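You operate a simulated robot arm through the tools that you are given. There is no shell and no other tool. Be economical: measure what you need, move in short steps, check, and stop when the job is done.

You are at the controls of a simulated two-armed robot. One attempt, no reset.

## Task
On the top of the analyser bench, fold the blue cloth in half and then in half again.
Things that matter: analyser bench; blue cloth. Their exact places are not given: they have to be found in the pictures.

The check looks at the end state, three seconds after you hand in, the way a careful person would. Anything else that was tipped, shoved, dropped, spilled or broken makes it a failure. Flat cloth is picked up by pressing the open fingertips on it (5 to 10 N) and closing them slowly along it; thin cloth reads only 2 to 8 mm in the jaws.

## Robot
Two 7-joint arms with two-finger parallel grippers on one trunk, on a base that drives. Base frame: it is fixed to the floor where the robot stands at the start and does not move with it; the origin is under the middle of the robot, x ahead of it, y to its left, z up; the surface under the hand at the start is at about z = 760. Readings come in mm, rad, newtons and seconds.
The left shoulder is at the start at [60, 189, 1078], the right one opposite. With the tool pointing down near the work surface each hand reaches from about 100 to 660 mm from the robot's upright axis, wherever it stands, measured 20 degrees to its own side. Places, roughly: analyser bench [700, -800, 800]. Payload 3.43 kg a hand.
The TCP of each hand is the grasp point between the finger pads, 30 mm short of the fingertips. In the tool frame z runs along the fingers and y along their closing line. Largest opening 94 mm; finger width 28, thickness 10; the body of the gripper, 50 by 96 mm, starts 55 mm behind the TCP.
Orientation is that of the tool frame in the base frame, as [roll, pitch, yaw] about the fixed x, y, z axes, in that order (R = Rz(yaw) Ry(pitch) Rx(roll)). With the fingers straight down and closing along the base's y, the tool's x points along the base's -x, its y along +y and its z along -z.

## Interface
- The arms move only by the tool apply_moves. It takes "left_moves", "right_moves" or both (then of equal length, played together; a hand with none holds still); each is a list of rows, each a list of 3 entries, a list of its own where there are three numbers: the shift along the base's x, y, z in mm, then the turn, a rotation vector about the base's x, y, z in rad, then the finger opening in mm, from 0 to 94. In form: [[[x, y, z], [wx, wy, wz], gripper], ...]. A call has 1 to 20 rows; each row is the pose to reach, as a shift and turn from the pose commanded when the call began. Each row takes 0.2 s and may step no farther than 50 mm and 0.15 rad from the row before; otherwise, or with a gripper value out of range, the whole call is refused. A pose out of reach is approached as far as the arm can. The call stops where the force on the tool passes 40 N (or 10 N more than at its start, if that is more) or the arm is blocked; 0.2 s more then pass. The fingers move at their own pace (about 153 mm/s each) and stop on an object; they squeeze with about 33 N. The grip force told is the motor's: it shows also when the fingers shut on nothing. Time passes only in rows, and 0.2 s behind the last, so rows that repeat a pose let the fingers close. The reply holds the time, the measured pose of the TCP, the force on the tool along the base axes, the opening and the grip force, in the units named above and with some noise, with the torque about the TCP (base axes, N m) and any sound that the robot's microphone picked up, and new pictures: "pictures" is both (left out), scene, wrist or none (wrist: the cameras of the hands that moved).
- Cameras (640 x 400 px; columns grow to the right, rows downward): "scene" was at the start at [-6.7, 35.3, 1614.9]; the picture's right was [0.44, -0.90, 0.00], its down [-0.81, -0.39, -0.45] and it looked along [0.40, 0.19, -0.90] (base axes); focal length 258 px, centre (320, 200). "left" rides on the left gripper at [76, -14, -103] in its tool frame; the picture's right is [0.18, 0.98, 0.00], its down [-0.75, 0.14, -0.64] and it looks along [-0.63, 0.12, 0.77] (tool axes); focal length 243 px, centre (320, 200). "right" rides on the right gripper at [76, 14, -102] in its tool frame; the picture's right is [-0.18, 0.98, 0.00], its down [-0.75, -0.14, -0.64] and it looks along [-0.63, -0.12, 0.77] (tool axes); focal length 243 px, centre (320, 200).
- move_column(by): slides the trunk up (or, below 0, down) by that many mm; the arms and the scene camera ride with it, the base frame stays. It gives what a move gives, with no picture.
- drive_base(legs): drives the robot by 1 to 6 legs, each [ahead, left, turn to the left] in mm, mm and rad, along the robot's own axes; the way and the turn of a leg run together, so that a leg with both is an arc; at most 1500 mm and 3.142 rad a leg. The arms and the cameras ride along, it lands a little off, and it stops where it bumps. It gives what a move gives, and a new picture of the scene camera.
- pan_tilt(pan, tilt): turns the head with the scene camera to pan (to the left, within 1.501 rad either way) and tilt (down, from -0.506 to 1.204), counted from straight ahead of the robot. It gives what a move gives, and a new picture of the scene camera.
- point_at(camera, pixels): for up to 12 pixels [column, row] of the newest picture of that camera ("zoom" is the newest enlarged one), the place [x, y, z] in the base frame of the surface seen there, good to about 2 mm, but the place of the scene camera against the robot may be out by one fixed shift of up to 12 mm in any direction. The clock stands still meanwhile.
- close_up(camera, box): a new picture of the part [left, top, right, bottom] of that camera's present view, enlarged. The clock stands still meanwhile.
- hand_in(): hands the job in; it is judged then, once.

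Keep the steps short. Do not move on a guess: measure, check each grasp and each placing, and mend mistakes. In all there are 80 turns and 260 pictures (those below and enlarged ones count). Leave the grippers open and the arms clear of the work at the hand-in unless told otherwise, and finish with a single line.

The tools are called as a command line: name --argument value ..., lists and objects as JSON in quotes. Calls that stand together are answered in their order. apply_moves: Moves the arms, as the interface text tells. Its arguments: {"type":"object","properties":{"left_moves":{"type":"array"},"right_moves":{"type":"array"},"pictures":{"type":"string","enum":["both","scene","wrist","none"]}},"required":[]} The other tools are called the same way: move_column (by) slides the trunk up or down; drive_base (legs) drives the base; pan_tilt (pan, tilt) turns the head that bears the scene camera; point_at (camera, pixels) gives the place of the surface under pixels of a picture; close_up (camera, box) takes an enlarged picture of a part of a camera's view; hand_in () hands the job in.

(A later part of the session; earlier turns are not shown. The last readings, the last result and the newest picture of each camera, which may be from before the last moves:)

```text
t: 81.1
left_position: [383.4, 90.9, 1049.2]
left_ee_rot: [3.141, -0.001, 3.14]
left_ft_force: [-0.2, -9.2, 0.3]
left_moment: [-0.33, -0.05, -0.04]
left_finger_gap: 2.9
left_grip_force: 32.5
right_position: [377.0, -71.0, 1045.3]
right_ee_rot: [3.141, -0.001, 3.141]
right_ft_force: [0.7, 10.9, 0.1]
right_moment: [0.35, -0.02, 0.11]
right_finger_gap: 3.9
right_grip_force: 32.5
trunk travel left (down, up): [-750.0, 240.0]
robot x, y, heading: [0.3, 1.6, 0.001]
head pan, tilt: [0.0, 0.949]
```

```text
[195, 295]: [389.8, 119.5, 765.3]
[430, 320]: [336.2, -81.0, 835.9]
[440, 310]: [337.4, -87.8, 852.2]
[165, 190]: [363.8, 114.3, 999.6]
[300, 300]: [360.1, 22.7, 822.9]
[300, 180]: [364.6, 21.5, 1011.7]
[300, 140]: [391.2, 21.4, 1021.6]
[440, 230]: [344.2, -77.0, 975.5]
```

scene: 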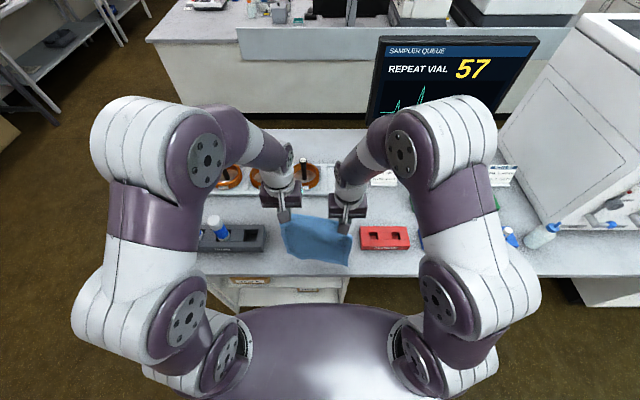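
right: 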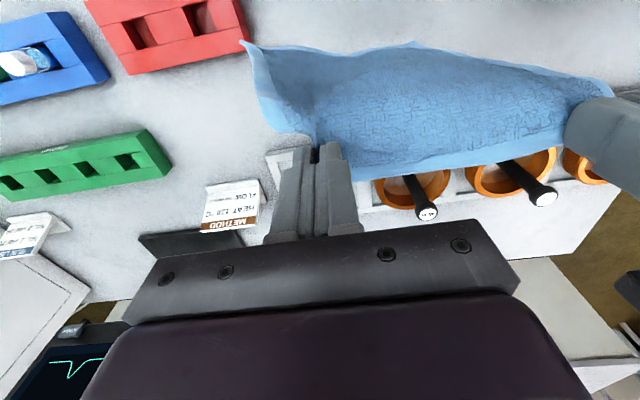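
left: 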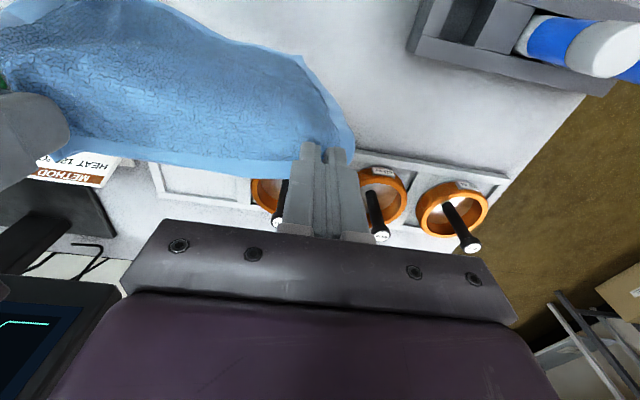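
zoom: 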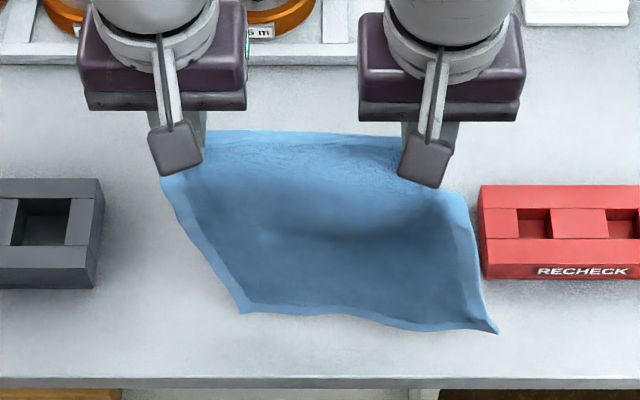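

The lean persists because the pinch clamps the cloth slightly sheared. I'll lay it down with compensation: touch the near edge down shifted +20 in y, then sweep the hands about 44 mm toward -y while laying out so the sides come straight.

apply_moves --left_moves '[[[0, 10, -8], [0, 0, 0], 0], [[0, 20, -16], [0, 0, 0], 0], [[0, 20, -24], [0, 0, 0], 0], [[0, 20, -32], [0, 0, 0], 0], [[2, 18, -45], [0, 0, 0], 0], [[10, 14, -60], [0, 0, 0], 0], [[22, 9, -76], [0, 0, 0], 0], [[40, 4, -95], [0, 0, 0], 0], [[60, -1, -115], [0, 0, 0], 0], [[80, -6, -135], [0, 0, 0], 0], [[100, -10, -155], [0, 0, 0], 0], [[120, -14, -175], [0, 0, 0], 0], [[140, -18, -194], [0, 0, 0], 0], [[160, -21, -212], [0, 0, 0], 0], [[180, -24, -229], [0, 0, 0], 0], [[198, -24, -243], [0, 0, 0], 0], [[210, -24, -252], [0, 0, 0], 0]]' --right_moves '[[[0, 10, -8], [0, 0, 0], 0], [[0, 20, -16], [0, 0, 0], 0], [[0, 20, -24], [0, 0, 0], 0], [[0, 20, -32], [0, 0, 0], 0], [[2, 18, -45], [0, 0, 0], 0], [[10, 14, -60], [0, 0, 0], 0], [[22, 9, -76], [0, 0, 0], 0], [[40, 4, -95], [0, 0, 0], 0], [[60, -1, -115], [0, 0, 0], 0], [[80, -6, -135], [0, 0, 0], 0], [[100, -10, -155], [0, 0, 0], 0], [[120, -14, -174], [0, 0, 0], 0], [[140, -18, -192], [0, 0, 0], 0], [[160, -21, -210], [0, 0, 0], 0], [[180, -24, -226], [0, 0, 0], 0], [[198, -24, -239], [0, 0, 0], 0], [[210, -24, -248], [0, 0, 0], 0]]' --pictures "wrist"

close_up --camera "scene" --box '[240, 180, 400, 280]'

point_at --camera "zoom" --pixels '[[210, 320], [460, 310], [210, 120], [420, 160], [450, 230], [210, 220]]'

```text
t: 84.7
left_position: [590.6, 67.0, 798.6]
left_ee_rot: [3.14, 0.0, 3.14]
left_ft_force: [0.3, -9.4, 1.9]
left_moment: [-0.35, -0.04, -0.05]
left_finger_gap: 3.1
left_grip_force: 33.3
right_position: [586.9, -95.4, 795.8]
right_ee_rot: [3.141, 0.002, 3.141]
right_ft_force: [-0.1, 9.9, 0.9]
right_moment: [0.31, 0.01, 0.08]
right_finger_gap: 3.9
right_grip_force: 33.1
trunk travel left (down, up): [-750.0, 240.0]
robot x, y, heading: [-0.4, 0.8, 0.005]
head pan, tilt: [0.0, 0.949]
```

right: 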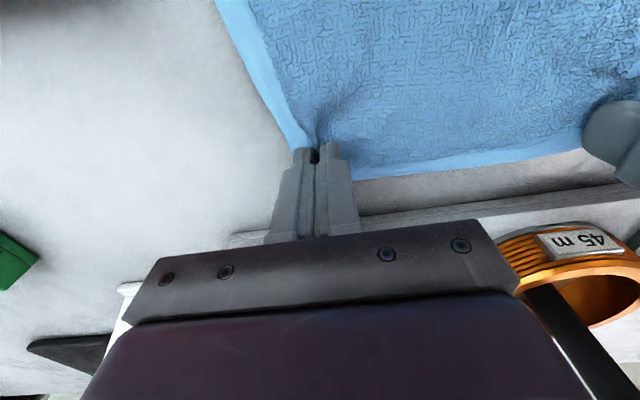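
left: 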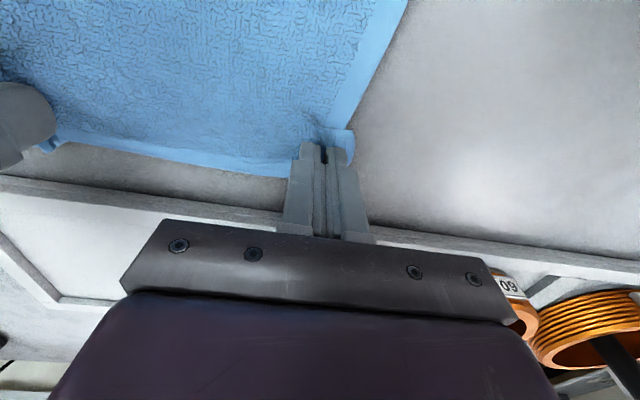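

```text
4.00 times, centred on (320, 230) of scene
```

zoom: 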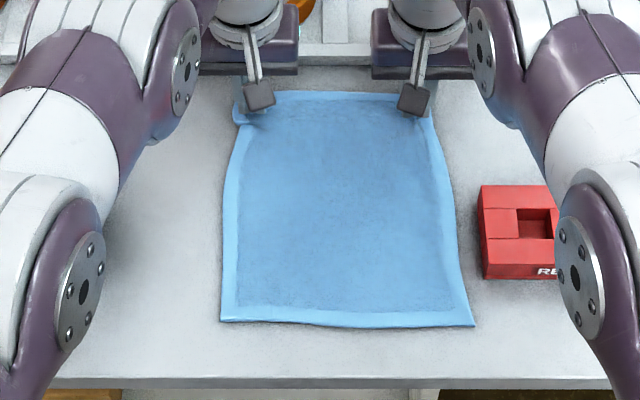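

```text
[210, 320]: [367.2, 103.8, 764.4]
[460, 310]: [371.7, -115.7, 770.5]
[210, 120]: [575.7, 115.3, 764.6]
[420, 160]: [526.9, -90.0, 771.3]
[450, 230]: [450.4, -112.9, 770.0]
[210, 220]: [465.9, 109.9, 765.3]
```

Now it lies square and flat. New approach for the fold: pinch only about 10 mm of the near edge with the finger ends, then bring that edge over to the far edge in a low arc, which leaves almost no curl. First I'll release both hands and move above the near corners.

apply_moves --left_moves '[[[0, 0, -4], [0, 0, 0], 0], [[0, 0, -4], [0, 0, 0], 14], [[0, 0, -3], [0, 0, 0], 28], [[0, 0, 8], [0, 0, 0], 30], [[0, 0, 30], [0, 0, 0], 30], [[0, 0, 60], [0, 0, 0], 30], [[-40, 3, 75], [0, 0, 0], 30], [[-85, 5, 75], [0, 0, 0], 26], [[-130, 5, 75], [0, 0, 0], 26], [[-175, 5, 75], [0, 0, 0], 26], [[-220, 5, 65], [0, 0, 0], 26]]' --right_moves '[[[0, 0, -3], [0, 0, 0], 0], [[0, 0, -3], [0, 0, 0], 14], [[0, 0, -2], [0, 0, 0], 28], [[0, 0, 8], [0, 0, 0], 30], [[0, 0, 30], [0, 0, 0], 30], [[0, 0, 60], [0, 0, 0], 30], [[-40, -3, 75], [0, 0, 0], 30], [[-85, -5, 75], [0, 0, 0], 26], [[-130, -8, 75], [0, 0, 0], 26], [[-175, -8, 75], [0, 0, 0], 26], [[-220, -8, 65], [0, 0, 0], 26]]'

close_up --camera "scene" --box '[240, 180, 400, 280]'

```text
t: 87.1
left_position: [370.4, 71.4, 866.2]
left_ee_rot: [-3.14, 0.002, 3.141]
left_ft_force: [-0.8, -0.3, 0.4]
left_moment: [-0.02, -0.02, 0.0]
left_finger_gap: 26.0
left_grip_force: 0.1
right_position: [367.3, -101.1, 861.5]
right_ee_rot: [3.141, 0.003, -3.141]
right_ft_force: [0.1, 0.2, -1.2]
right_moment: [-0.03, -0.01, 0.01]
right_finger_gap: 25.9
right_grip_force: 0.0
trunk travel left (down, up): [-750.0, 240.0]
robot x, y, heading: [-0.1, -0.2, 0.003]
head pan, tilt: [0.0, 0.949]
```

scene: 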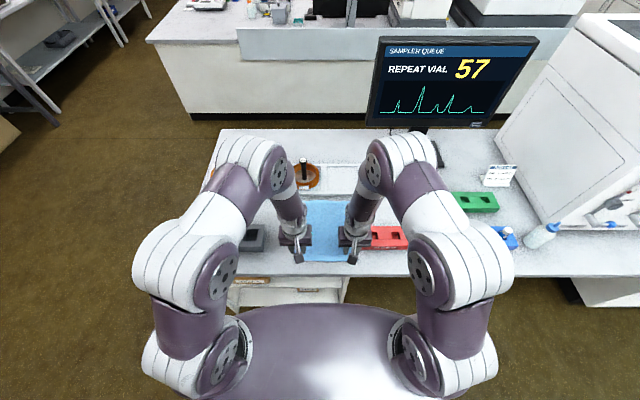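
right: 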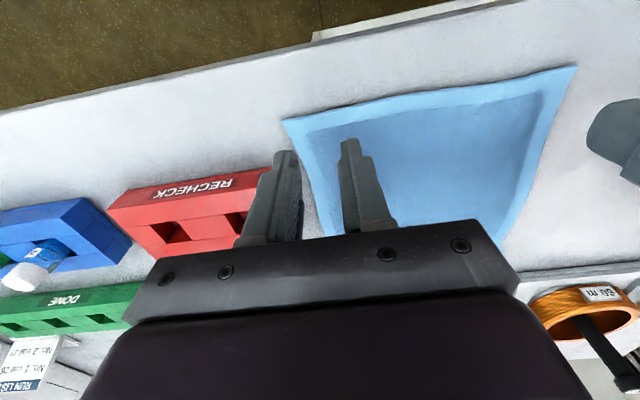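
left: 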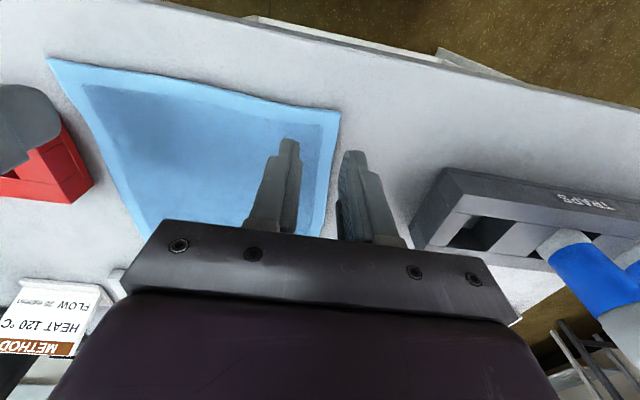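

```text
4.00 times, centred on (320, 230) of scene
```

zoom: 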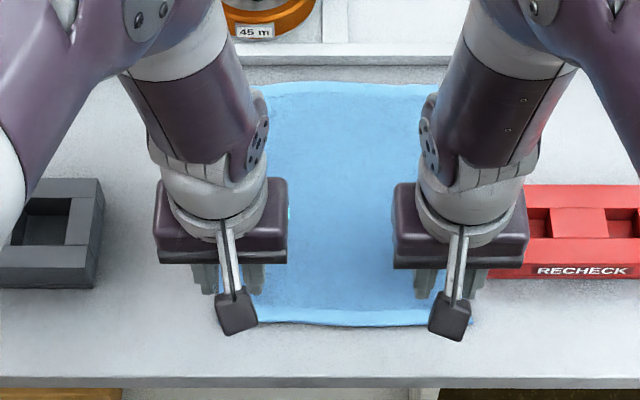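

The cloth is flat. I'll measure the near and far corners.

point_at --camera "left" --pixels '[[339, 111], [48, 59], [200, 85], [330, 170], [290, 101]]'

point_at --camera "right" --pixels '[[284, 120], [575, 68], [400, 95], [500, 240], [330, 110]]'

point_at --camera "zoom" --pixels '[[262, 88], [435, 90], [350, 84], [350, 325]]'

```text
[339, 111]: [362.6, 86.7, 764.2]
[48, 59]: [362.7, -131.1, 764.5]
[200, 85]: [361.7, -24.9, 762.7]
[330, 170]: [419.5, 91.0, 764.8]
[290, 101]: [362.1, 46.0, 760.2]
```

```text
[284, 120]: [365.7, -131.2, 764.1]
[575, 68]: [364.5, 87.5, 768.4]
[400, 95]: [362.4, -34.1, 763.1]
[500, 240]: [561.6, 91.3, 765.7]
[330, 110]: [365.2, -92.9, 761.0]
```

```text
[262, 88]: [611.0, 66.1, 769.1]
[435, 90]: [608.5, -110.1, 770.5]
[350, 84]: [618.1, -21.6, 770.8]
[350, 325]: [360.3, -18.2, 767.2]
```

Near edge is at x=362.5 (y 87 to -131), far edge at x≈613. I'll set the hands so only about 12 mm of cloth lies under the fingers: left [360,62], right [360,-106].

apply_moves --left_moves '[[[-5, -5, -25], [0, 0, 0], 26], [[-10, -9, -50], [0, 0, 0], 26], [[-10, -9, -68], [0, 0, 0], 26], [[-10, -9, -75], [0, 0, 0], 26]]' --right_moves '[[[-4, -3, -25], [0, 0, 0], 26], [[-7, -5, -50], [0, 0, 0], 26], [[-7, -5, -65], [0, 0, 0], 26], [[-7, -5, -71], [0, 0, 0], 26]]' --pictures "wrist"

```text
t: 88.1
left_position: [362.8, 62.2, 791.5]
left_ee_rot: [-3.139, 0.009, -3.14]
left_ft_force: [-0.4, -2.8, 40.5]
left_moment: [-0.02, -0.39, 0.02]
left_finger_gap: 25.9
left_grip_force: 0.0
right_position: [359.1, -108.6, 793.5]
right_ee_rot: [-3.141, 0.003, -3.141]
right_ft_force: [0.1, -0.5, 3.4]
right_moment: [0.02, -0.05, -0.04]
right_finger_gap: 26.1
right_grip_force: 0.1
trunk travel left (down, up): [-750.0, 240.0]
robot x, y, heading: [-3.5, -0.3, -0.002]
head pan, tilt: [0.0, 0.949]
```

right: 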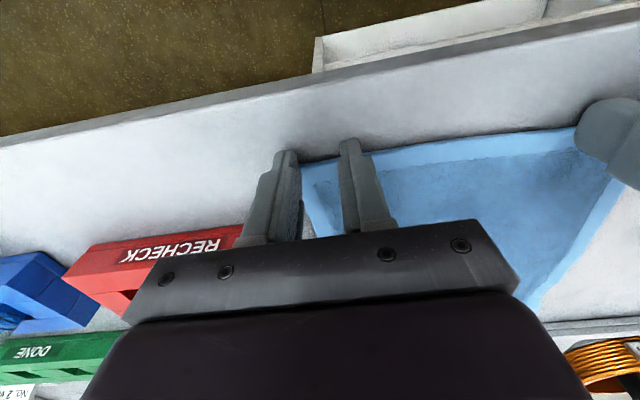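
left: 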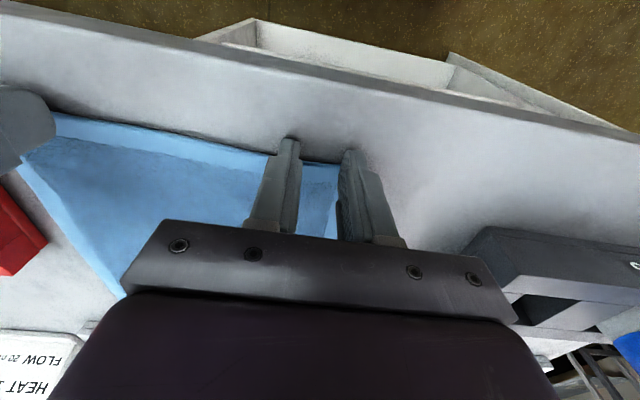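

Left pressed 40 N, too much; I'll ease it up 6 mm and lower the right 1 mm, then read forces.

apply_moves --left_moves '[[[0, 0, 4], [0, 0, 0], 26], [[0, 0, 6], [0, 0, 0], 26]]' --right_moves '[[[0, 0, -0.5], [0, 0, 0], 26], [[0, 0, -1], [0, 0, 0], 26]]' --pictures "none"

```text
t: 88.7
left_position: [359.3, 63.2, 797.0]
left_ee_rot: [-3.141, 0.001, -3.141]
left_ft_force: [0.4, -0.4, -0.5]
left_moment: [-0.05, 0.01, 0.02]
left_finger_gap: 26.0
left_grip_force: 0.1
right_position: [359.9, -106.8, 792.4]
right_ee_rot: [-3.141, 0.003, 3.141]
right_ft_force: [-5.2, -3.9, 33.0]
right_moment: [-0.03, -0.2, -0.04]
right_finger_gap: 25.8
right_grip_force: 0.1
trunk travel left (down, up): [-750.0, 240.0]
robot x, y, heading: [0.3, 0.8, 0.001]
head pan, tilt: [0.0, 0.949]
```

apply_moves --left_moves '[[[0, 0, -2], [0, 0, 0], 26], [[0, 0, -3], [0, 0, 0], 26], [[0, 0, -3.3], [0, 0, 0], 26]]' --right_moves '[[[0, 0, 0.4], [0, 0, 0], 26], [[0, 0, 0.8], [0, 0, 0], 26], [[0, 0, 0.8], [0, 0, 0], 26]]' --pictures "none"

```text
t: 89.5
left_position: [360.7, 62.9, 793.1]
left_ee_rot: [-3.141, 0.001, 3.141]
left_ft_force: [-4.0, 2.4, 18.2]
left_moment: [0.03, -0.08, 0.02]
left_finger_gap: 25.9
left_grip_force: 0.2
right_position: [361.7, -108.1, 793.1]
right_ee_rot: [3.141, 0.001, -3.141]
right_ft_force: [2.0, 0.7, 8.0]
right_moment: [0.03, -0.15, 0.0]
right_finger_gap: 25.8
right_grip_force: 0.1
trunk travel left (down, up): [-750.0, 240.0]
robot x, y, heading: [2.0, 2.0, 0.003]
head pan, tilt: [0.0, 0.949]
```

Left 18 N, right 8 N. I'll ease the left 0.5 mm, close both slowly, and look.

apply_moves --left_moves '[[[0, 0, 0.4], [0, 0, 0], 26], [[0, 0, 0.4], [0, 0, 0], 23], [[0, 0, 0.4], [0, 0, 0], 20], [[0, 0, 0.4], [0, 0, 0], 17], [[0, 0, 0.4], [0, 0, 0], 14], [[0, 0, 0.4], [0, 0, 0], 11], [[0, 0, 0.4], [0, 0, 0], 8], [[0, 0, 0.4], [0, 0, 0], 5], [[0, 0, 0.4], [0, 0, 0], 2], [[0, 0, 0.4], [0, 0, 0], 0], [[0, 0, 0.4], [0, 0, 0], 0]]' --right_moves '[[[0, 0, 0], [0, 0, 0], 26], [[0, 0, 0], [0, 0, 0], 23], [[0, 0, 0], [0, 0, 0], 20], [[0, 0, 0], [0, 0, 0], 17], [[0, 0, 0], [0, 0, 0], 14], [[0, 0, 0], [0, 0, 0], 11], [[0, 0, 0], [0, 0, 0], 8], [[0, 0, 0], [0, 0, 0], 5], [[0, 0, 0], [0, 0, 0], 2], [[0, 0, 0], [0, 0, 0], 0], [[0, 0, 0], [0, 0, 0], 0]]' --pictures "wrist"

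```text
t: 91.9
left_position: [359.7, 61.1, 793.2]
left_ee_rot: [-3.142, 0.002, -3.141]
left_ft_force: [0.5, -2.1, 11.5]
left_moment: [-0.06, -0.12, -0.06]
left_finger_gap: 3.3
left_grip_force: 32.9
right_position: [359.9, -108.1, 792.7]
right_ee_rot: [3.141, 0.001, -3.142]
right_ft_force: [-0.4, 1.1, 9.6]
right_moment: [0.02, -0.11, 0.02]
right_finger_gap: 0.3
right_grip_force: 33.4
trunk travel left (down, up): [-750.0, 240.0]
robot x, y, heading: [-2.5, -2.8, -0.0]
head pan, tilt: [0.0, 0.949]
```

right: 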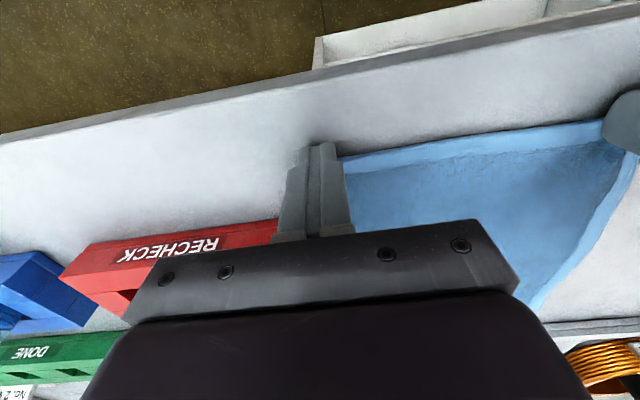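
left: 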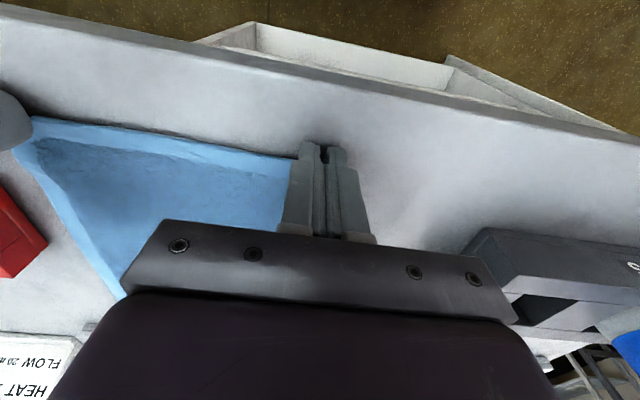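

Left has it (3.3 mm); right missed. I'll raise the right, open it, and look at its corner.

apply_moves --right_moves '[[[0, 0, 5], [0, 0, 0], 8], [[0, 0, 25], [0, 0, 0], 26], [[0, 0, 45], [0, 0, 0], 26]]' --pictures "wrist"

point_at --camera "right" --pixels '[[290, 138], [310, 135], [400, 120], [300, 130], [306, 190]]'

close_up --camera "right" --box '[220, 80, 460, 240]'

```text
t: 92.7
left_position: [360.1, 63.8, 791.4]
left_ee_rot: [-3.141, 0.001, 3.14]
left_ft_force: [-2.4, 0.6, 16.1]
left_moment: [0.0, -0.11, -0.04]
left_finger_gap: 3.2
left_grip_force: 32.9
right_position: [360.1, -109.7, 838.2]
right_ee_rot: [3.141, 0.0, 3.141]
right_ft_force: [-0.6, 1.5, -0.3]
right_moment: [0.01, -0.01, 0.01]
right_finger_gap: 25.8
right_grip_force: 0.0
trunk travel left (down, up): [-750.0, 240.0]
robot x, y, heading: [2.4, -0.3, -0.002]
head pan, tilt: [0.0, 0.949]
```

right: 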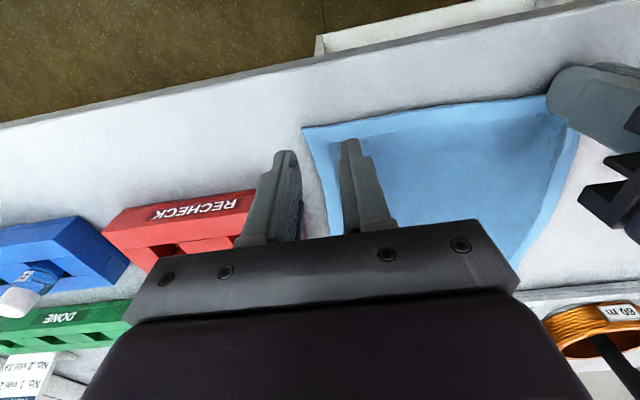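

```text
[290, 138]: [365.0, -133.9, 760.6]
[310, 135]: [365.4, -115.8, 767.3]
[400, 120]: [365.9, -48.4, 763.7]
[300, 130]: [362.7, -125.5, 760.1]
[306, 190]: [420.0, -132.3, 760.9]
```

```text
2.50 times, centred on (340, 160) of right
```

zoom: 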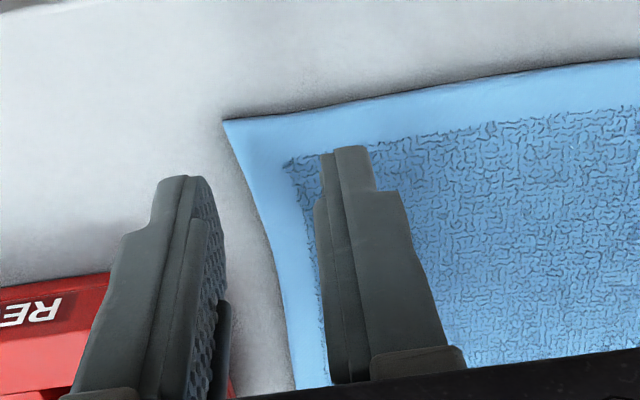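

Right corner is now at about [362,-121]. I'll place the right hand at y≈-94 with slightly more overlap, press, and read force.

apply_moves --right_moves '[[[2, 8, -15], [0, 0, 0], 26], [[4, 15, -30], [0, 0, 0], 26], [[4, 15, -41], [0, 0, 0], 26], [[4, 15, -44.5], [0, 0, 0], 26]]' --pictures "wrist"

```text
t: 93.7
left_position: [358.5, 62.1, 792.9]
left_ee_rot: [-3.14, 0.002, -3.141]
left_ft_force: [0.3, -1.0, 3.5]
left_moment: [0.03, -0.1, -0.02]
left_finger_gap: 3.6
left_grip_force: 33.1
right_position: [367.1, -92.0, 791.7]
right_ee_rot: [-3.142, 0.005, 3.141]
right_ft_force: [-6.0, -2.5, 29.6]
right_moment: [-0.09, -0.01, -0.05]
right_finger_gap: 26.0
right_grip_force: 0.2
trunk travel left (down, up): [-750.0, 240.0]
robot x, y, heading: [4.6, 1.0, 0.0]
head pan, tilt: [0.0, 0.949]
```

right: 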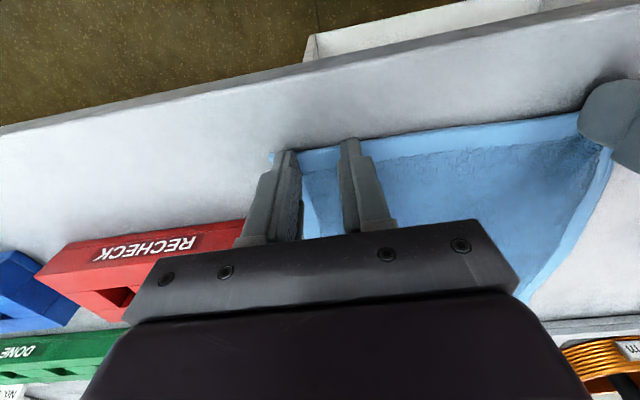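

Both tips are on the cloth, at 30 N. I'll ease 0.6 mm and close slowly.

apply_moves --right_moves '[[[0, 0, 0.6], [0, 0, 0], 26], [[0, 0, 0.6], [0, 0, 0], 23], [[0, 0, 0.6], [0, 0, 0], 20], [[0, 0, 0.6], [0, 0, 0], 17], [[0, 0, 0.6], [0, 0, 0], 14], [[0, 0, 0.6], [0, 0, 0], 11], [[0, 0, 0.6], [0, 0, 0], 8], [[0, 0, 0.6], [0, 0, 0], 5], [[0, 0, 0.6], [0, 0, 0], 2], [[0, 0, 0.6], [0, 0, 0], 0], [[0, 0, 0.6], [0, 0, 0], 0]]' --pictures "wrist"

```text
t: 96.1
left_position: [359.9, 63.2, 792.9]
left_ee_rot: [-3.141, 0.0, -3.141]
left_ft_force: [-0.4, -6.8, 6.8]
left_moment: [-0.22, -0.01, -0.08]
left_finger_gap: 3.6
left_grip_force: 32.4
right_position: [366.0, -91.8, 792.1]
right_ee_rot: [3.141, 0.002, -3.141]
right_ft_force: [0.6, 8.1, 23.7]
right_moment: [0.24, -0.18, 0.05]
right_finger_gap: 4.0
right_grip_force: 33.2
trunk travel left (down, up): [-750.0, 240.0]
robot x, y, heading: [4.1, 1.5, 0.002]
head pan, tilt: [0.0, 0.949]
```

right: 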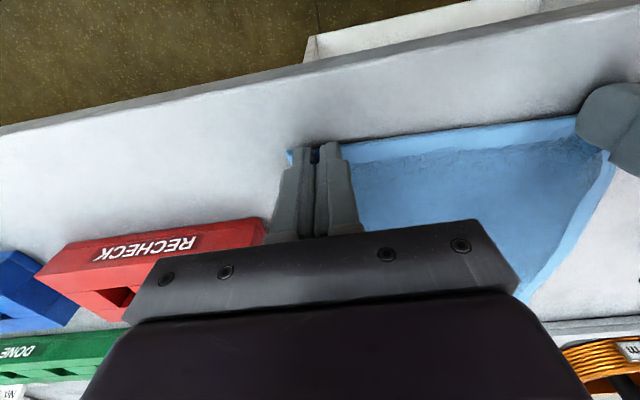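

Both corners are held (3.6 and 4.0 mm). I'll run the low arc toward the far edge, stopping a little above it.

apply_moves --left_moves '[[[2, 0, 14], [0, 0, 0], 0], [[7, 0, 27], [0, 0, 0], 0], [[16, 0, 40], [0, 0, 0], 0], [[27, 0, 51], [0, 0, 0], 0], [[42, -1, 61], [0, 0, 0], 0], [[58, -1, 69], [0, 0, 0], 0], [[77, -2, 75], [0, 0, 0], 0], [[96, -2, 79], [0, 0, 0], 0], [[116, -2, 80], [0, 0, 0], 0], [[137, -3, 79], [0, 0, 0], 0], [[156, -3, 75], [0, 0, 0], 0], [[175, -4, 69], [0, 0, 0], 0], [[191, -4, 61], [0, 0, 0], 0], [[206, -4, 51], [0, 0, 0], 0], [[217, -5, 40], [0, 0, 0], 0], [[226, -5, 30], [0, 0, 0], 0], [[230, -5, 20], [0, 0, 0], 0]]' --right_moves '[[[2, 0, 14], [0, 0, 0], 0], [[7, 0, 27], [0, 0, 0], 0], [[15, 0, 40], [0, 0, 0], 0], [[26, 0, 51], [0, 0, 0], 0], [[40, -1, 61], [0, 0, 0], 0], [[56, -1, 69], [0, 0, 0], 0], [[74, -2, 75], [0, 0, 0], 0], [[92, -2, 79], [0, 0, 0], 0], [[112, -2, 80], [0, 0, 0], 0], [[132, -3, 79], [0, 0, 0], 0], [[150, -3, 75], [0, 0, 0], 0], [[168, -4, 69], [0, 0, 0], 0], [[184, -4, 61], [0, 0, 0], 0], [[198, -4, 51], [0, 0, 0], 0], [[209, -5, 40], [0, 0, 0], 0], [[217, -5, 30], [0, 0, 0], 0], [[221, -5, 20], [0, 0, 0], 0]]'

close_up --camera "scene" --box '[240, 180, 400, 280]'

point_at --camera "zoom" --pixels '[[320, 100], [320, 120], [320, 150], [320, 180], [320, 200], [320, 220], [240, 190], [430, 190]]'

```text
t: 99.7
left_position: [591.8, 58.3, 811.6]
left_ee_rot: [-3.141, -0.002, 3.141]
left_ft_force: [-1.4, -10.3, 0.1]
left_moment: [-0.29, 0.02, -0.11]
left_finger_gap: 3.4
left_grip_force: 32.9
right_position: [587.7, -99.1, 812.6]
right_ee_rot: [-3.141, -0.001, 3.14]
right_ft_force: [0.4, 9.7, 0.6]
right_moment: [0.31, 0.0, 0.05]
right_finger_gap: 3.9
right_grip_force: 33.4
trunk travel left (down, up): [-750.0, 240.0]
robot x, y, heading: [1.3, 2.4, -0.001]
head pan, tilt: [0.0, 0.949]
```

scene: 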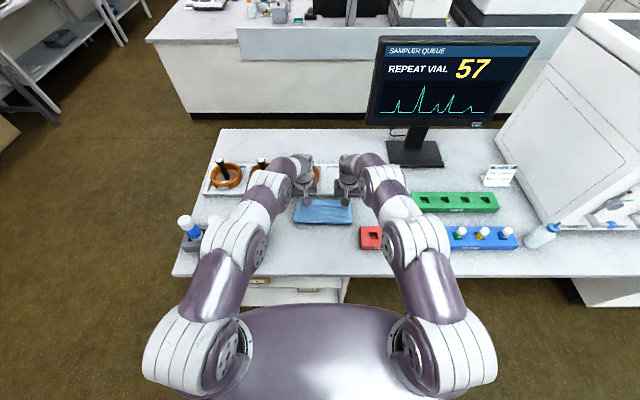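
right: 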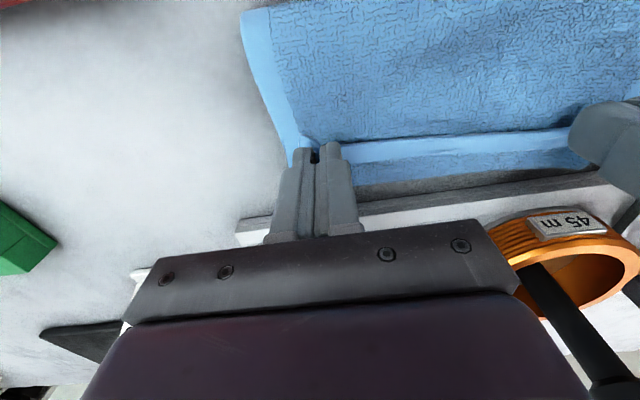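
left: 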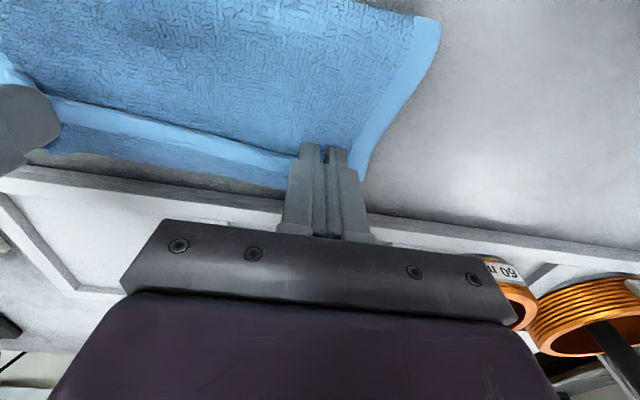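

```text
4.00 times, centred on (320, 230) of scene
```

zoom: 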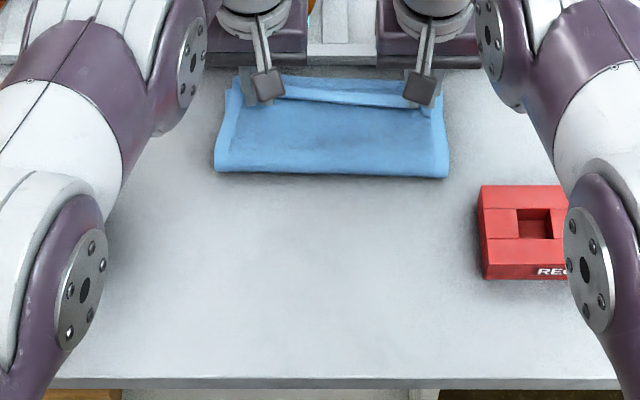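

```text
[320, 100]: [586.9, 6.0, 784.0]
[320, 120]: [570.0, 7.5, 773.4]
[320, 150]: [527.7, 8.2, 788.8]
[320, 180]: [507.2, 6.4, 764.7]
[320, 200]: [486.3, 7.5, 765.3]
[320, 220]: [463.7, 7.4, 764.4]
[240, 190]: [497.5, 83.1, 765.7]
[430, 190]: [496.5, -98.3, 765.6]
```

The fold landed well, with the fold line around x≈510. I'll check the far edges of both layers.

point_at --camera "right" --pixels '[[450, 125], [450, 134], [450, 145], [450, 160], [450, 172], [355, 183], [290, 160], [243, 20]]'

point_at --camera "left" --pixels '[[200, 125], [200, 140], [200, 155], [200, 172], [270, 185], [362, 170], [440, 25], [120, 155]]'

close_up --camera "left" --box '[60, 60, 400, 240]'

```text
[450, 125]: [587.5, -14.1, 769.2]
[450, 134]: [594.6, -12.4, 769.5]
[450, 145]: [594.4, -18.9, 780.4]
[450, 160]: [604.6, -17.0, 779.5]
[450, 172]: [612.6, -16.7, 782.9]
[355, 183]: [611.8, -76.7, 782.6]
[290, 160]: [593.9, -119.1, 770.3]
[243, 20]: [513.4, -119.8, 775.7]
```

```text
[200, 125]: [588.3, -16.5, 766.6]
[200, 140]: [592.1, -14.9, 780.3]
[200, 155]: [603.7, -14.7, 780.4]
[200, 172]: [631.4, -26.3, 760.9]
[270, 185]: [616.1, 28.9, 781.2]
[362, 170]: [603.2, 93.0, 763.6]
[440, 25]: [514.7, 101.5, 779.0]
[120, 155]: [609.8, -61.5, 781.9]
```

```text
1.88 times, centred on (230, 150) of left
```

zoom: 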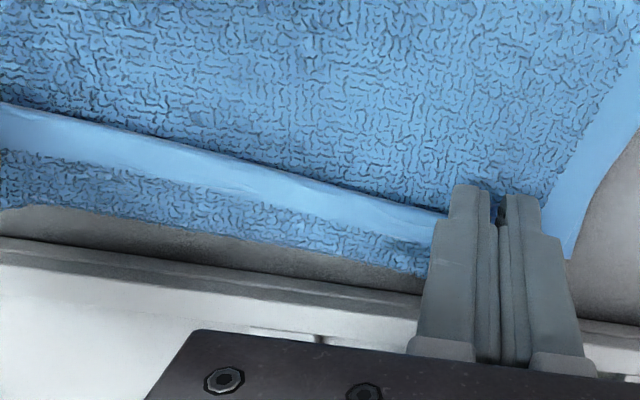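

The top hem curls back about 20 mm (hem at x≈592, roll at x≈614, over the bottom edge). That's modest. I'll lower with a 5 mm push outward, release, rise and inspect.

apply_moves --left_moves '[[[3, 0, -6], [0, 0, 0], 0], [[5, 0, -12], [0, 0, 0], 0], [[5, 0, -15], [0, 0, 0], 0], [[5, 0, -15], [0, 0, 0], 14], [[5, 0, -14], [0, 0, 0], 28], [[5, 0, 0], [0, 0, 0], 30], [[5, 0, 25], [0, 0, 0], 30], [[0, 5, 60], [0, 0, 0], 30], [[-15, 30, 90], [0, 0, 0], 30], [[-35, 65, 110], [0, 0, 0], 30], [[-55, 105, 120], [0, 0, 0], 30]]' --right_moves '[[[3, 0, -6], [0, 0, 0], 0], [[5, 0, -12], [0, 0, 0], 0], [[5, 0, -16], [0, 0, 0], 0], [[5, 0, -16], [0, 0, 0], 14], [[5, 0, -15], [0, 0, 0], 28], [[5, 0, 0], [0, 0, 0], 30], [[5, 0, 25], [0, 0, 0], 30], [[0, -5, 60], [0, 0, 0], 30], [[-15, -30, 90], [0, 0, 0], 30], [[-35, -65, 110], [0, 0, 0], 30], [[-55, -105, 120], [0, 0, 0], 30]]' --pictures "wrist"

close_up --camera "scene" --box '[260, 180, 380, 255]'

point_at --camera "zoom" --pixels '[[160, 100], [160, 230], [140, 230], [450, 230], [430, 100], [320, 60], [320, 90], [320, 110], [320, 240], [200, 60], [420, 70], [300, 150]]'

```text
t: 102.1
left_position: [533.0, 164.2, 930.1]
left_ee_rot: [3.141, 0.0, 3.141]
left_ft_force: [-0.1, 0.0, -0.8]
left_moment: [-0.04, -0.02, 0.03]
left_finger_gap: 29.9
left_grip_force: 0.1
right_position: [525.1, -201.8, 933.8]
right_ee_rot: [3.141, -0.001, -3.14]
right_ft_force: [-0.2, 1.0, -0.2]
right_moment: [0.01, -0.04, -0.03]
right_finger_gap: 30.0
right_grip_force: 0.1
trunk travel left (down, up): [-750.0, 240.0]
robot x, y, heading: [1.8, -2.0, 0.001]
head pan, tilt: [0.0, 0.949]
```

right: 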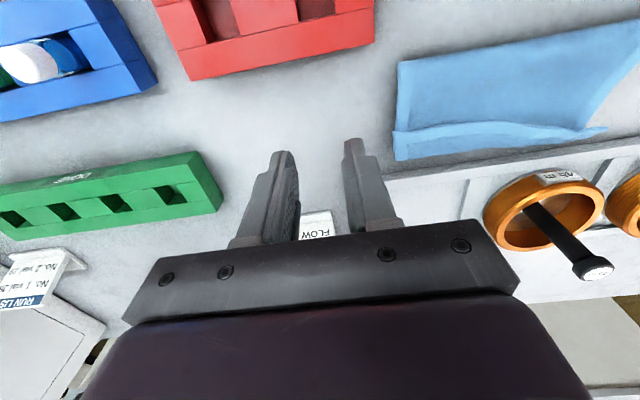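
left: 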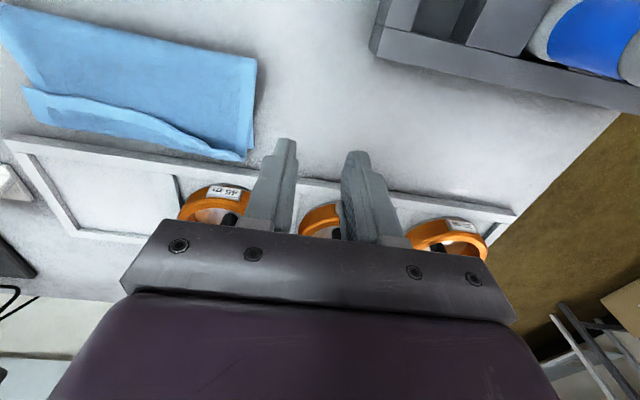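

```text
5.33 times, centred on (320, 218) of scene
```

zoom: 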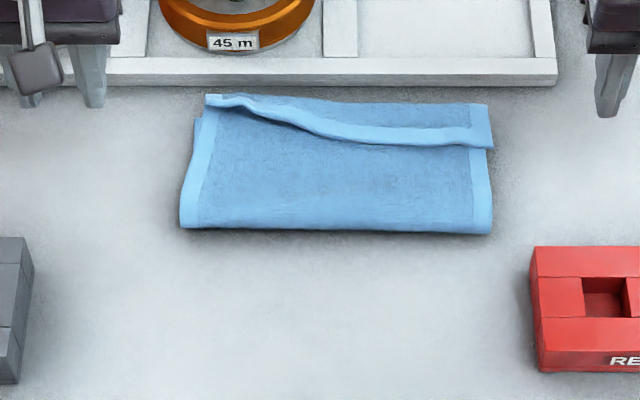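

```text
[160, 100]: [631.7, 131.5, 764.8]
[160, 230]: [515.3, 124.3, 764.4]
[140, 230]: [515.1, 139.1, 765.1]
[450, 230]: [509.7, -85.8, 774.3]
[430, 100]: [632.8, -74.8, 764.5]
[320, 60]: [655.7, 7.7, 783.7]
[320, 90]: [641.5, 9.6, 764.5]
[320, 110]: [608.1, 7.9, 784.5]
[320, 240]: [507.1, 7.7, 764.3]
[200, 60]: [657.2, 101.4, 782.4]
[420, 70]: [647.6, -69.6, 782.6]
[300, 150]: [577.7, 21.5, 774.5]
```

The half fold is good: rectangle about 105 × 225 mm, with just a small hem turn on the right that will end up inside. For the second fold I'll take the middle of the left edge with the left hand and carry it to the right edge. I'll drive the base 100 mm right so that path suits the left arm; first I'll park the right hand, and turn the left wrist to close along x.

apply_moves --left_moves '[[[0, 0, 10], [0, 0, -0.143], 30], [[0, 0, 20], [0, 0, -0.286], 30], [[0, 0, 30], [0, 0, -0.429], 30], [[0, 0, 40], [0, 0, -0.572], 30], [[0, 0, 40], [0, 0, -0.715], 30], [[0, 0, 40], [0, 0, -0.858], 30], [[0, 0, 40], [0, 0, -1.001], 30], [[0, 0, 40], [0, 0, -1.144], 30], [[0, 0, 40], [0, 0, -1.287], 30], [[0, 0, 40], [0, 0, -1.43], 30], [[0, 0, 40], [0, 0, -1.571], 30]]' --right_moves '[[[-18, 0, 7], [0, 0, 0], 30], [[-36, 0, 14], [0, 0, 0], 30], [[-54, 0, 21], [0, 0, 0], 30], [[-72, 0, 28], [0, 0, 0], 30], [[-90, 0, 35], [0, 0, 0], 30], [[-108, 0, 42], [0, 0, 0], 30], [[-126, 0, 49], [0, 0, 0], 30], [[-144, 0, 56], [0, 0, 0], 30], [[-162, 0, 60], [0, 0, 0], 30], [[-180, 0, 60], [0, 0, 0], 30], [[-195, 0, 60], [0, 0, 0], 30]]' --pictures "none"

drive_base --legs '[[0, -100, 0]]'

```text
t: 104.5
left_position: [536.3, 163.3, 970.8]
left_ee_rot: [-3.142, 0.0, 1.567]
left_ft_force: [0.2, 1.1, 0.4]
left_moment: [-0.03, -0.03, 0.04]
left_finger_gap: 30.1
left_grip_force: 0.1
right_position: [335.0, -201.8, 993.8]
right_ee_rot: [-3.141, 0.0, 3.141]
right_ft_force: [-0.2, -0.5, -0.8]
right_moment: [0.01, 0.02, 0.02]
right_finger_gap: 30.0
right_grip_force: 0.1
trunk travel left (down, up): [-750.0, 240.0]
robot x, y, heading: [-1.0, -3.9, 0.001]
head pan, tilt: [0.0, 0.949]
```

```text
t: 105.7
left_position: [535.1, 63.6, 971.1]
left_ee_rot: [-3.141, -0.002, 1.571]
left_ft_force: [0.4, -0.4, 0.3]
left_moment: [0.03, 0.01, -0.02]
left_finger_gap: 30.1
left_grip_force: 0.1
right_position: [335.8, -301.7, 994.2]
right_ee_rot: [3.14, 0.001, -3.141]
right_ft_force: [-0.2, -1.0, 0.6]
right_moment: [0.03, -0.01, 0.01]
right_finger_gap: 30.1
right_grip_force: 0.1
trunk travel left (down, up): [-750.0, 240.0]
robot x, y, heading: [-4.4, -99.4, 0.003]
head pan, tilt: [0.0, 0.949]
```

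scene: 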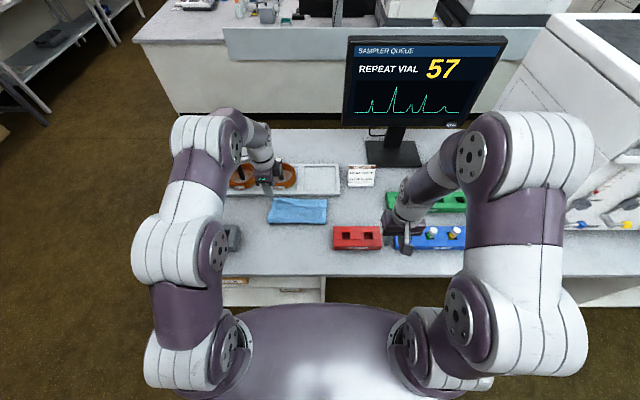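

The base is in place. I'll move the left hand above the left edge's middle and look.

apply_moves --left_moves '[[[9, 13, -40], [0, 0, 0], 30], [[18, 26, -80], [0, 0, 0], 30], [[27, 39, -118], [0, 0, 0], 30]]' --pictures "wrist"

close_up --camera "scene" --box '[240, 175, 360, 250]'

point_at --camera "left" --pixels '[[240, 120], [280, 120], [320, 120], [360, 125], [380, 135], [320, 150], [300, 110]]'

```text
t: 106.5
left_position: [563.6, 101.6, 853.7]
left_ee_rot: [3.141, -0.002, 1.571]
left_ft_force: [-0.4, 0.8, -1.1]
left_moment: [0.0, 0.01, -0.01]
left_finger_gap: 29.9
left_grip_force: 0.1
right_position: [336.0, -302.9, 993.9]
right_ee_rot: [-3.139, 0.0, 3.14]
right_ft_force: [-0.1, 0.2, -0.2]
right_moment: [0.01, 0.0, 0.0]
right_finger_gap: 29.9
right_grip_force: 0.1
trunk travel left (down, up): [-750.0, 240.0]
robot x, y, heading: [-0.2, -102.5, -0.004]
head pan, tilt: [0.0, 0.949]
```

left: 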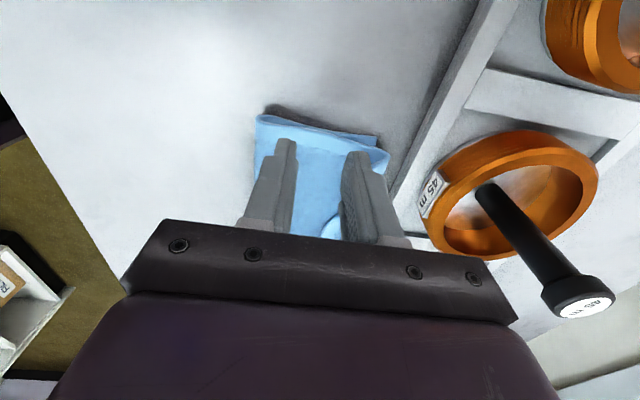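

```text
5.33 times, centred on (300, 212) of scene
```

zoom: 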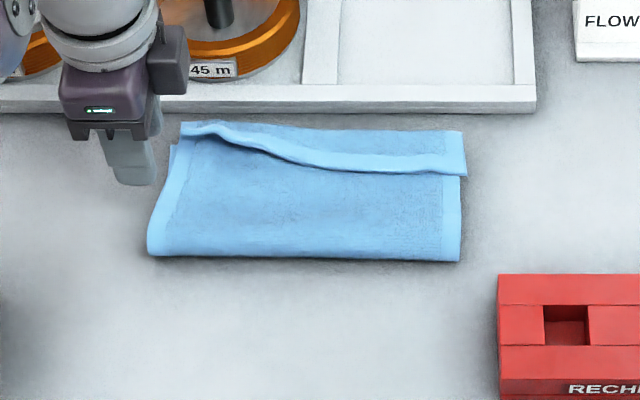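

```text
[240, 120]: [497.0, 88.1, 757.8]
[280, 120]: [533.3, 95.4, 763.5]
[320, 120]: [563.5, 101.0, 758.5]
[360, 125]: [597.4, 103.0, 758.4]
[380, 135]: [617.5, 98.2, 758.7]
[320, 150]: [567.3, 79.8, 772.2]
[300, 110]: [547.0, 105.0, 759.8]
```

Left edge at mid is y≈95. I'll lower at [560,93] with a 30 mm gap until I get contact.

apply_moves --left_moves '[[[-2, -4, -25], [0, 0, 0], 30], [[-3, -8, -45], [0, 0, 0], 30], [[-3, -8, -55], [0, 0, 0], 30], [[-3, -8, -58], [0, 0, 0], 30]]' --pictures "wrist"

```text
t: 107.5
left_position: [560.2, 95.1, 795.7]
left_ee_rot: [3.141, -0.002, 1.571]
left_ft_force: [-0.4, -1.0, 7.6]
left_moment: [-0.08, -0.03, 0.0]
left_finger_gap: 30.0
left_grip_force: 0.0
right_position: [335.3, -302.9, 993.5]
right_ee_rot: [-3.142, 0.002, -3.141]
right_ft_force: [0.2, -0.4, 0.9]
right_moment: [-0.01, -0.01, 0.02]
right_finger_gap: 29.9
right_grip_force: 0.1
trunk travel left (down, up): [-750.0, 240.0]
robot x, y, heading: [1.5, -102.4, -0.002]
head pan, tilt: [0.0, 0.949]
```

left: 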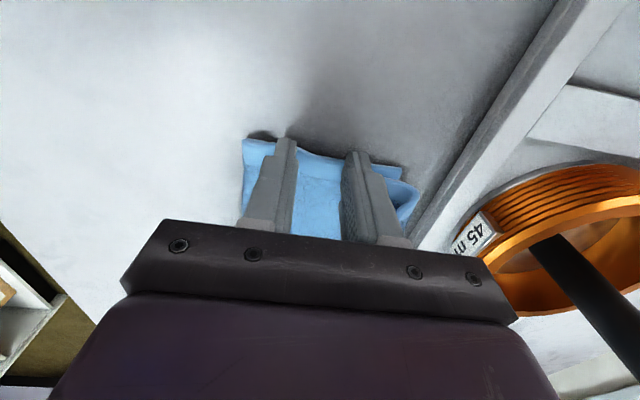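

Contact is 7.6 N, and both tips are on the folded edge. I'll press about 1.3 mm more to catch both layers, then close slowly.

apply_moves --left_moves '[[[0, 0, -1.3], [0, 0, 0], 30], [[0, 0, -1.3], [0, 0, 0], 27], [[0, 0, -1.3], [0, 0, 0], 24], [[0, 0, -1.3], [0, 0, 0], 21], [[0, 0, -1.3], [0, 0, 0], 18], [[0, 0, -1.3], [0, 0, 0], 15], [[0, 0, -1.3], [0, 0, 0], 12], [[0, 0, -1.3], [0, 0, 0], 9], [[0, 0, -1.3], [0, 0, 0], 6], [[0, 0, -1.3], [0, 0, 0], 3], [[0, 0, -1.3], [0, 0, 0], 0], [[0, 0, -1.3], [0, 0, 0], 0], [[0, 0, 8], [0, 0, 0], 0], [[0, -1, 20], [0, 0, 0], 0]]' --pictures "wrist"

close_up --camera "scene" --box '[240, 175, 360, 250]'

```text
t: 110.5
left_position: [558.6, 95.6, 815.0]
left_ee_rot: [-3.14, -0.001, 1.573]
left_ft_force: [-0.3, -0.3, 0.6]
left_moment: [-0.01, 0.01, 0.0]
left_finger_gap: 6.7
left_grip_force: 33.3
right_position: [334.8, -301.9, 995.5]
right_ee_rot: [-3.141, -0.001, -3.141]
right_ft_force: [0.0, -0.8, 0.4]
right_moment: [0.0, 0.0, 0.02]
right_finger_gap: 30.0
right_grip_force: 0.1
trunk travel left (down, up): [-750.0, 240.0]
robot x, y, heading: [0.1, -97.0, 0.001]
head pan, tilt: [0.0, 0.949]
```

left: 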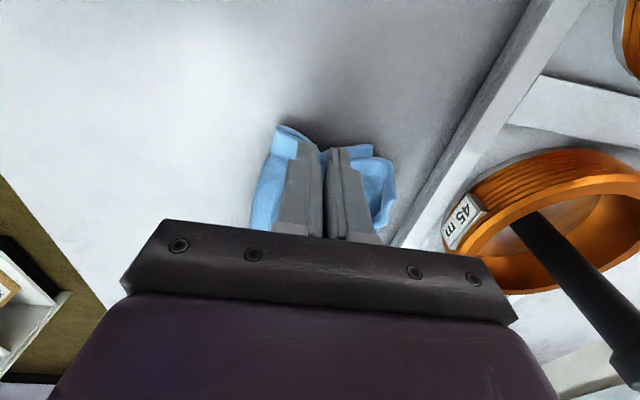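

```text
5.33 times, centred on (300, 212) of scene
```

zoom: 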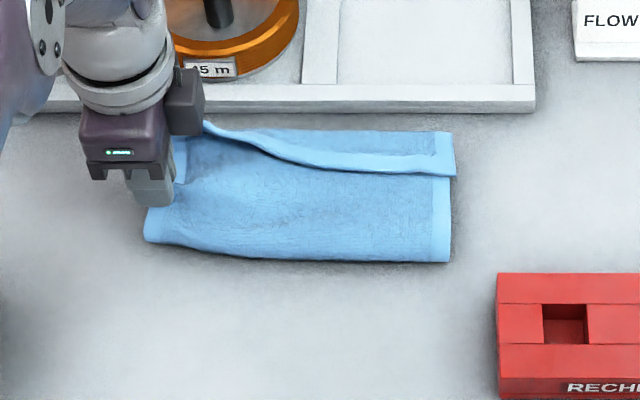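

Gap 6.7 mm: both layers are caught. I'll carry the edge over in a low arc to the right side.

apply_moves --left_moves '[[[0, -3, 8], [0, 0, 0], 0], [[0, -8, 19], [0, 0, 0], 0], [[0, -15, 30], [0, 0, 0], 0], [[0, -25, 38], [0, 0, 0], 0], [[0, -36, 45], [0, 0, 0], 0], [[0, -50, 50], [0, 0, 0], 0], [[0, -65, 54], [0, 0, 0], 0], [[0, -80, 55], [0, 0, 0], 0], [[0, -96, 55], [0, 0, 0], 0], [[0, -112, 54], [0, 0, 0], 0], [[0, -127, 50], [0, 0, 0], 0], [[0, -142, 45], [0, 0, 0], 0], [[0, -156, 38], [0, 0, 0], 0], [[0, -167, 29], [0, 0, 0], 0], [[0, -177, 19], [0, 0, 0], 0], [[0, -184, 9], [0, 0, 0], 0]]' --pictures "wrist"

close_up --camera "scene" --box '[240, 165, 376, 250]'

point_at --camera "zoom" --pixels '[[250, 200], [300, 240], [280, 250], [430, 240], [400, 200], [450, 200], [350, 260], [300, 160]]'

```text
t: 113.9
left_position: [560.6, -89.3, 823.2]
left_ee_rot: [-3.142, -0.001, 1.569]
left_ft_force: [0.3, 1.0, 1.0]
left_moment: [0.05, -0.05, 0.01]
left_finger_gap: 6.6
left_grip_force: 32.3
right_position: [335.7, -301.5, 995.7]
right_ee_rot: [-3.141, -0.001, -3.141]
right_ft_force: [0.3, -0.3, -1.5]
right_moment: [0.01, 0.0, 0.0]
right_finger_gap: 29.9
right_grip_force: 0.0
trunk travel left (down, up): [-750.0, 240.0]
robot x, y, heading: [1.1, -101.1, 0.004]
head pan, tilt: [0.0, 0.949]
```

left: 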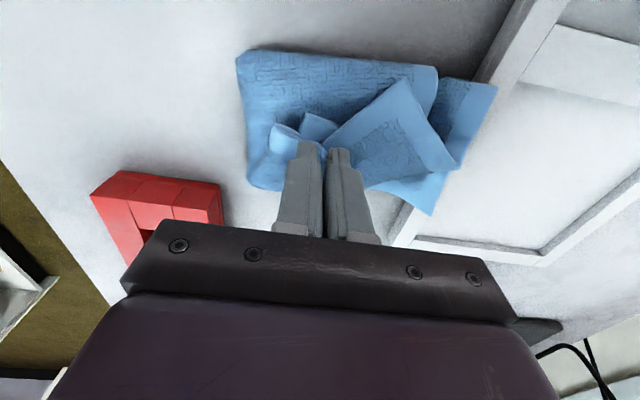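

```text
4.71 times, centred on (308, 208) of scene
```

zoom: 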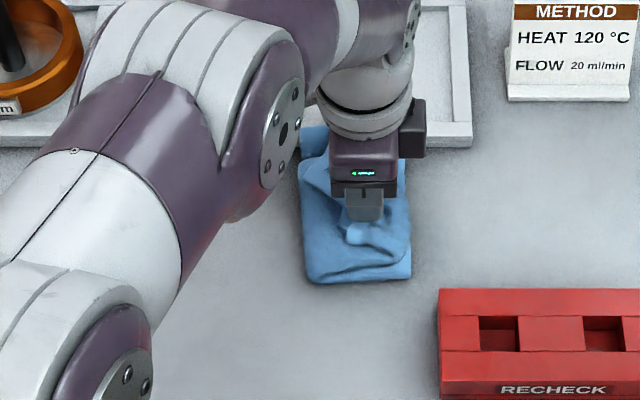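

```text
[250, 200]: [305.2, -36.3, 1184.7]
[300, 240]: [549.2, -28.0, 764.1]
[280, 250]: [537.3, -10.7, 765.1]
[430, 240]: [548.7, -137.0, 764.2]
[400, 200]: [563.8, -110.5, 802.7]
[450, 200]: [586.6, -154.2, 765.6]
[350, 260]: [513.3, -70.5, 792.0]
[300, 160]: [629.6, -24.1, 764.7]
```

The edge is over, but bunched around the single grip. I'll take a closer look.

close_up --camera "left" --box '[200, 30, 520, 240]'

point_at --camera "zoom" --pixels '[[75, 60], [475, 75], [590, 110], [465, 365], [400, 100], [510, 260], [105, 310], [220, 165], [150, 200]]'

```text
1.90 times, centred on (360, 135) of left
```

zoom: 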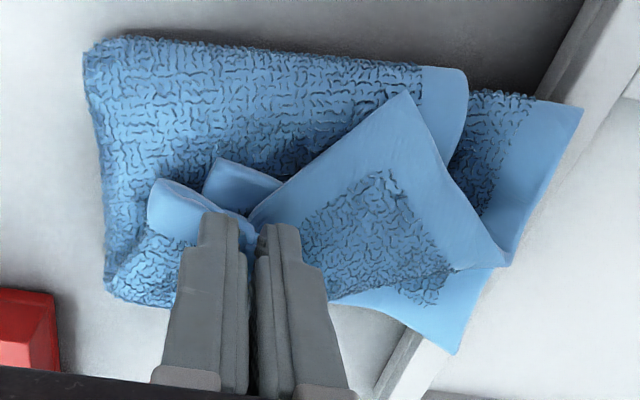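

```text
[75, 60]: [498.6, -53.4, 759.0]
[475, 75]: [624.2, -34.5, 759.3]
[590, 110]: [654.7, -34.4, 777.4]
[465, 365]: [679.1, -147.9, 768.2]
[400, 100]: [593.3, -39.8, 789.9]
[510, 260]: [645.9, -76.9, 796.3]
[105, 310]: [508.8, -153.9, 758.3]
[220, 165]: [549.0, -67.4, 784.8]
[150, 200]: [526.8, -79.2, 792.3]
```

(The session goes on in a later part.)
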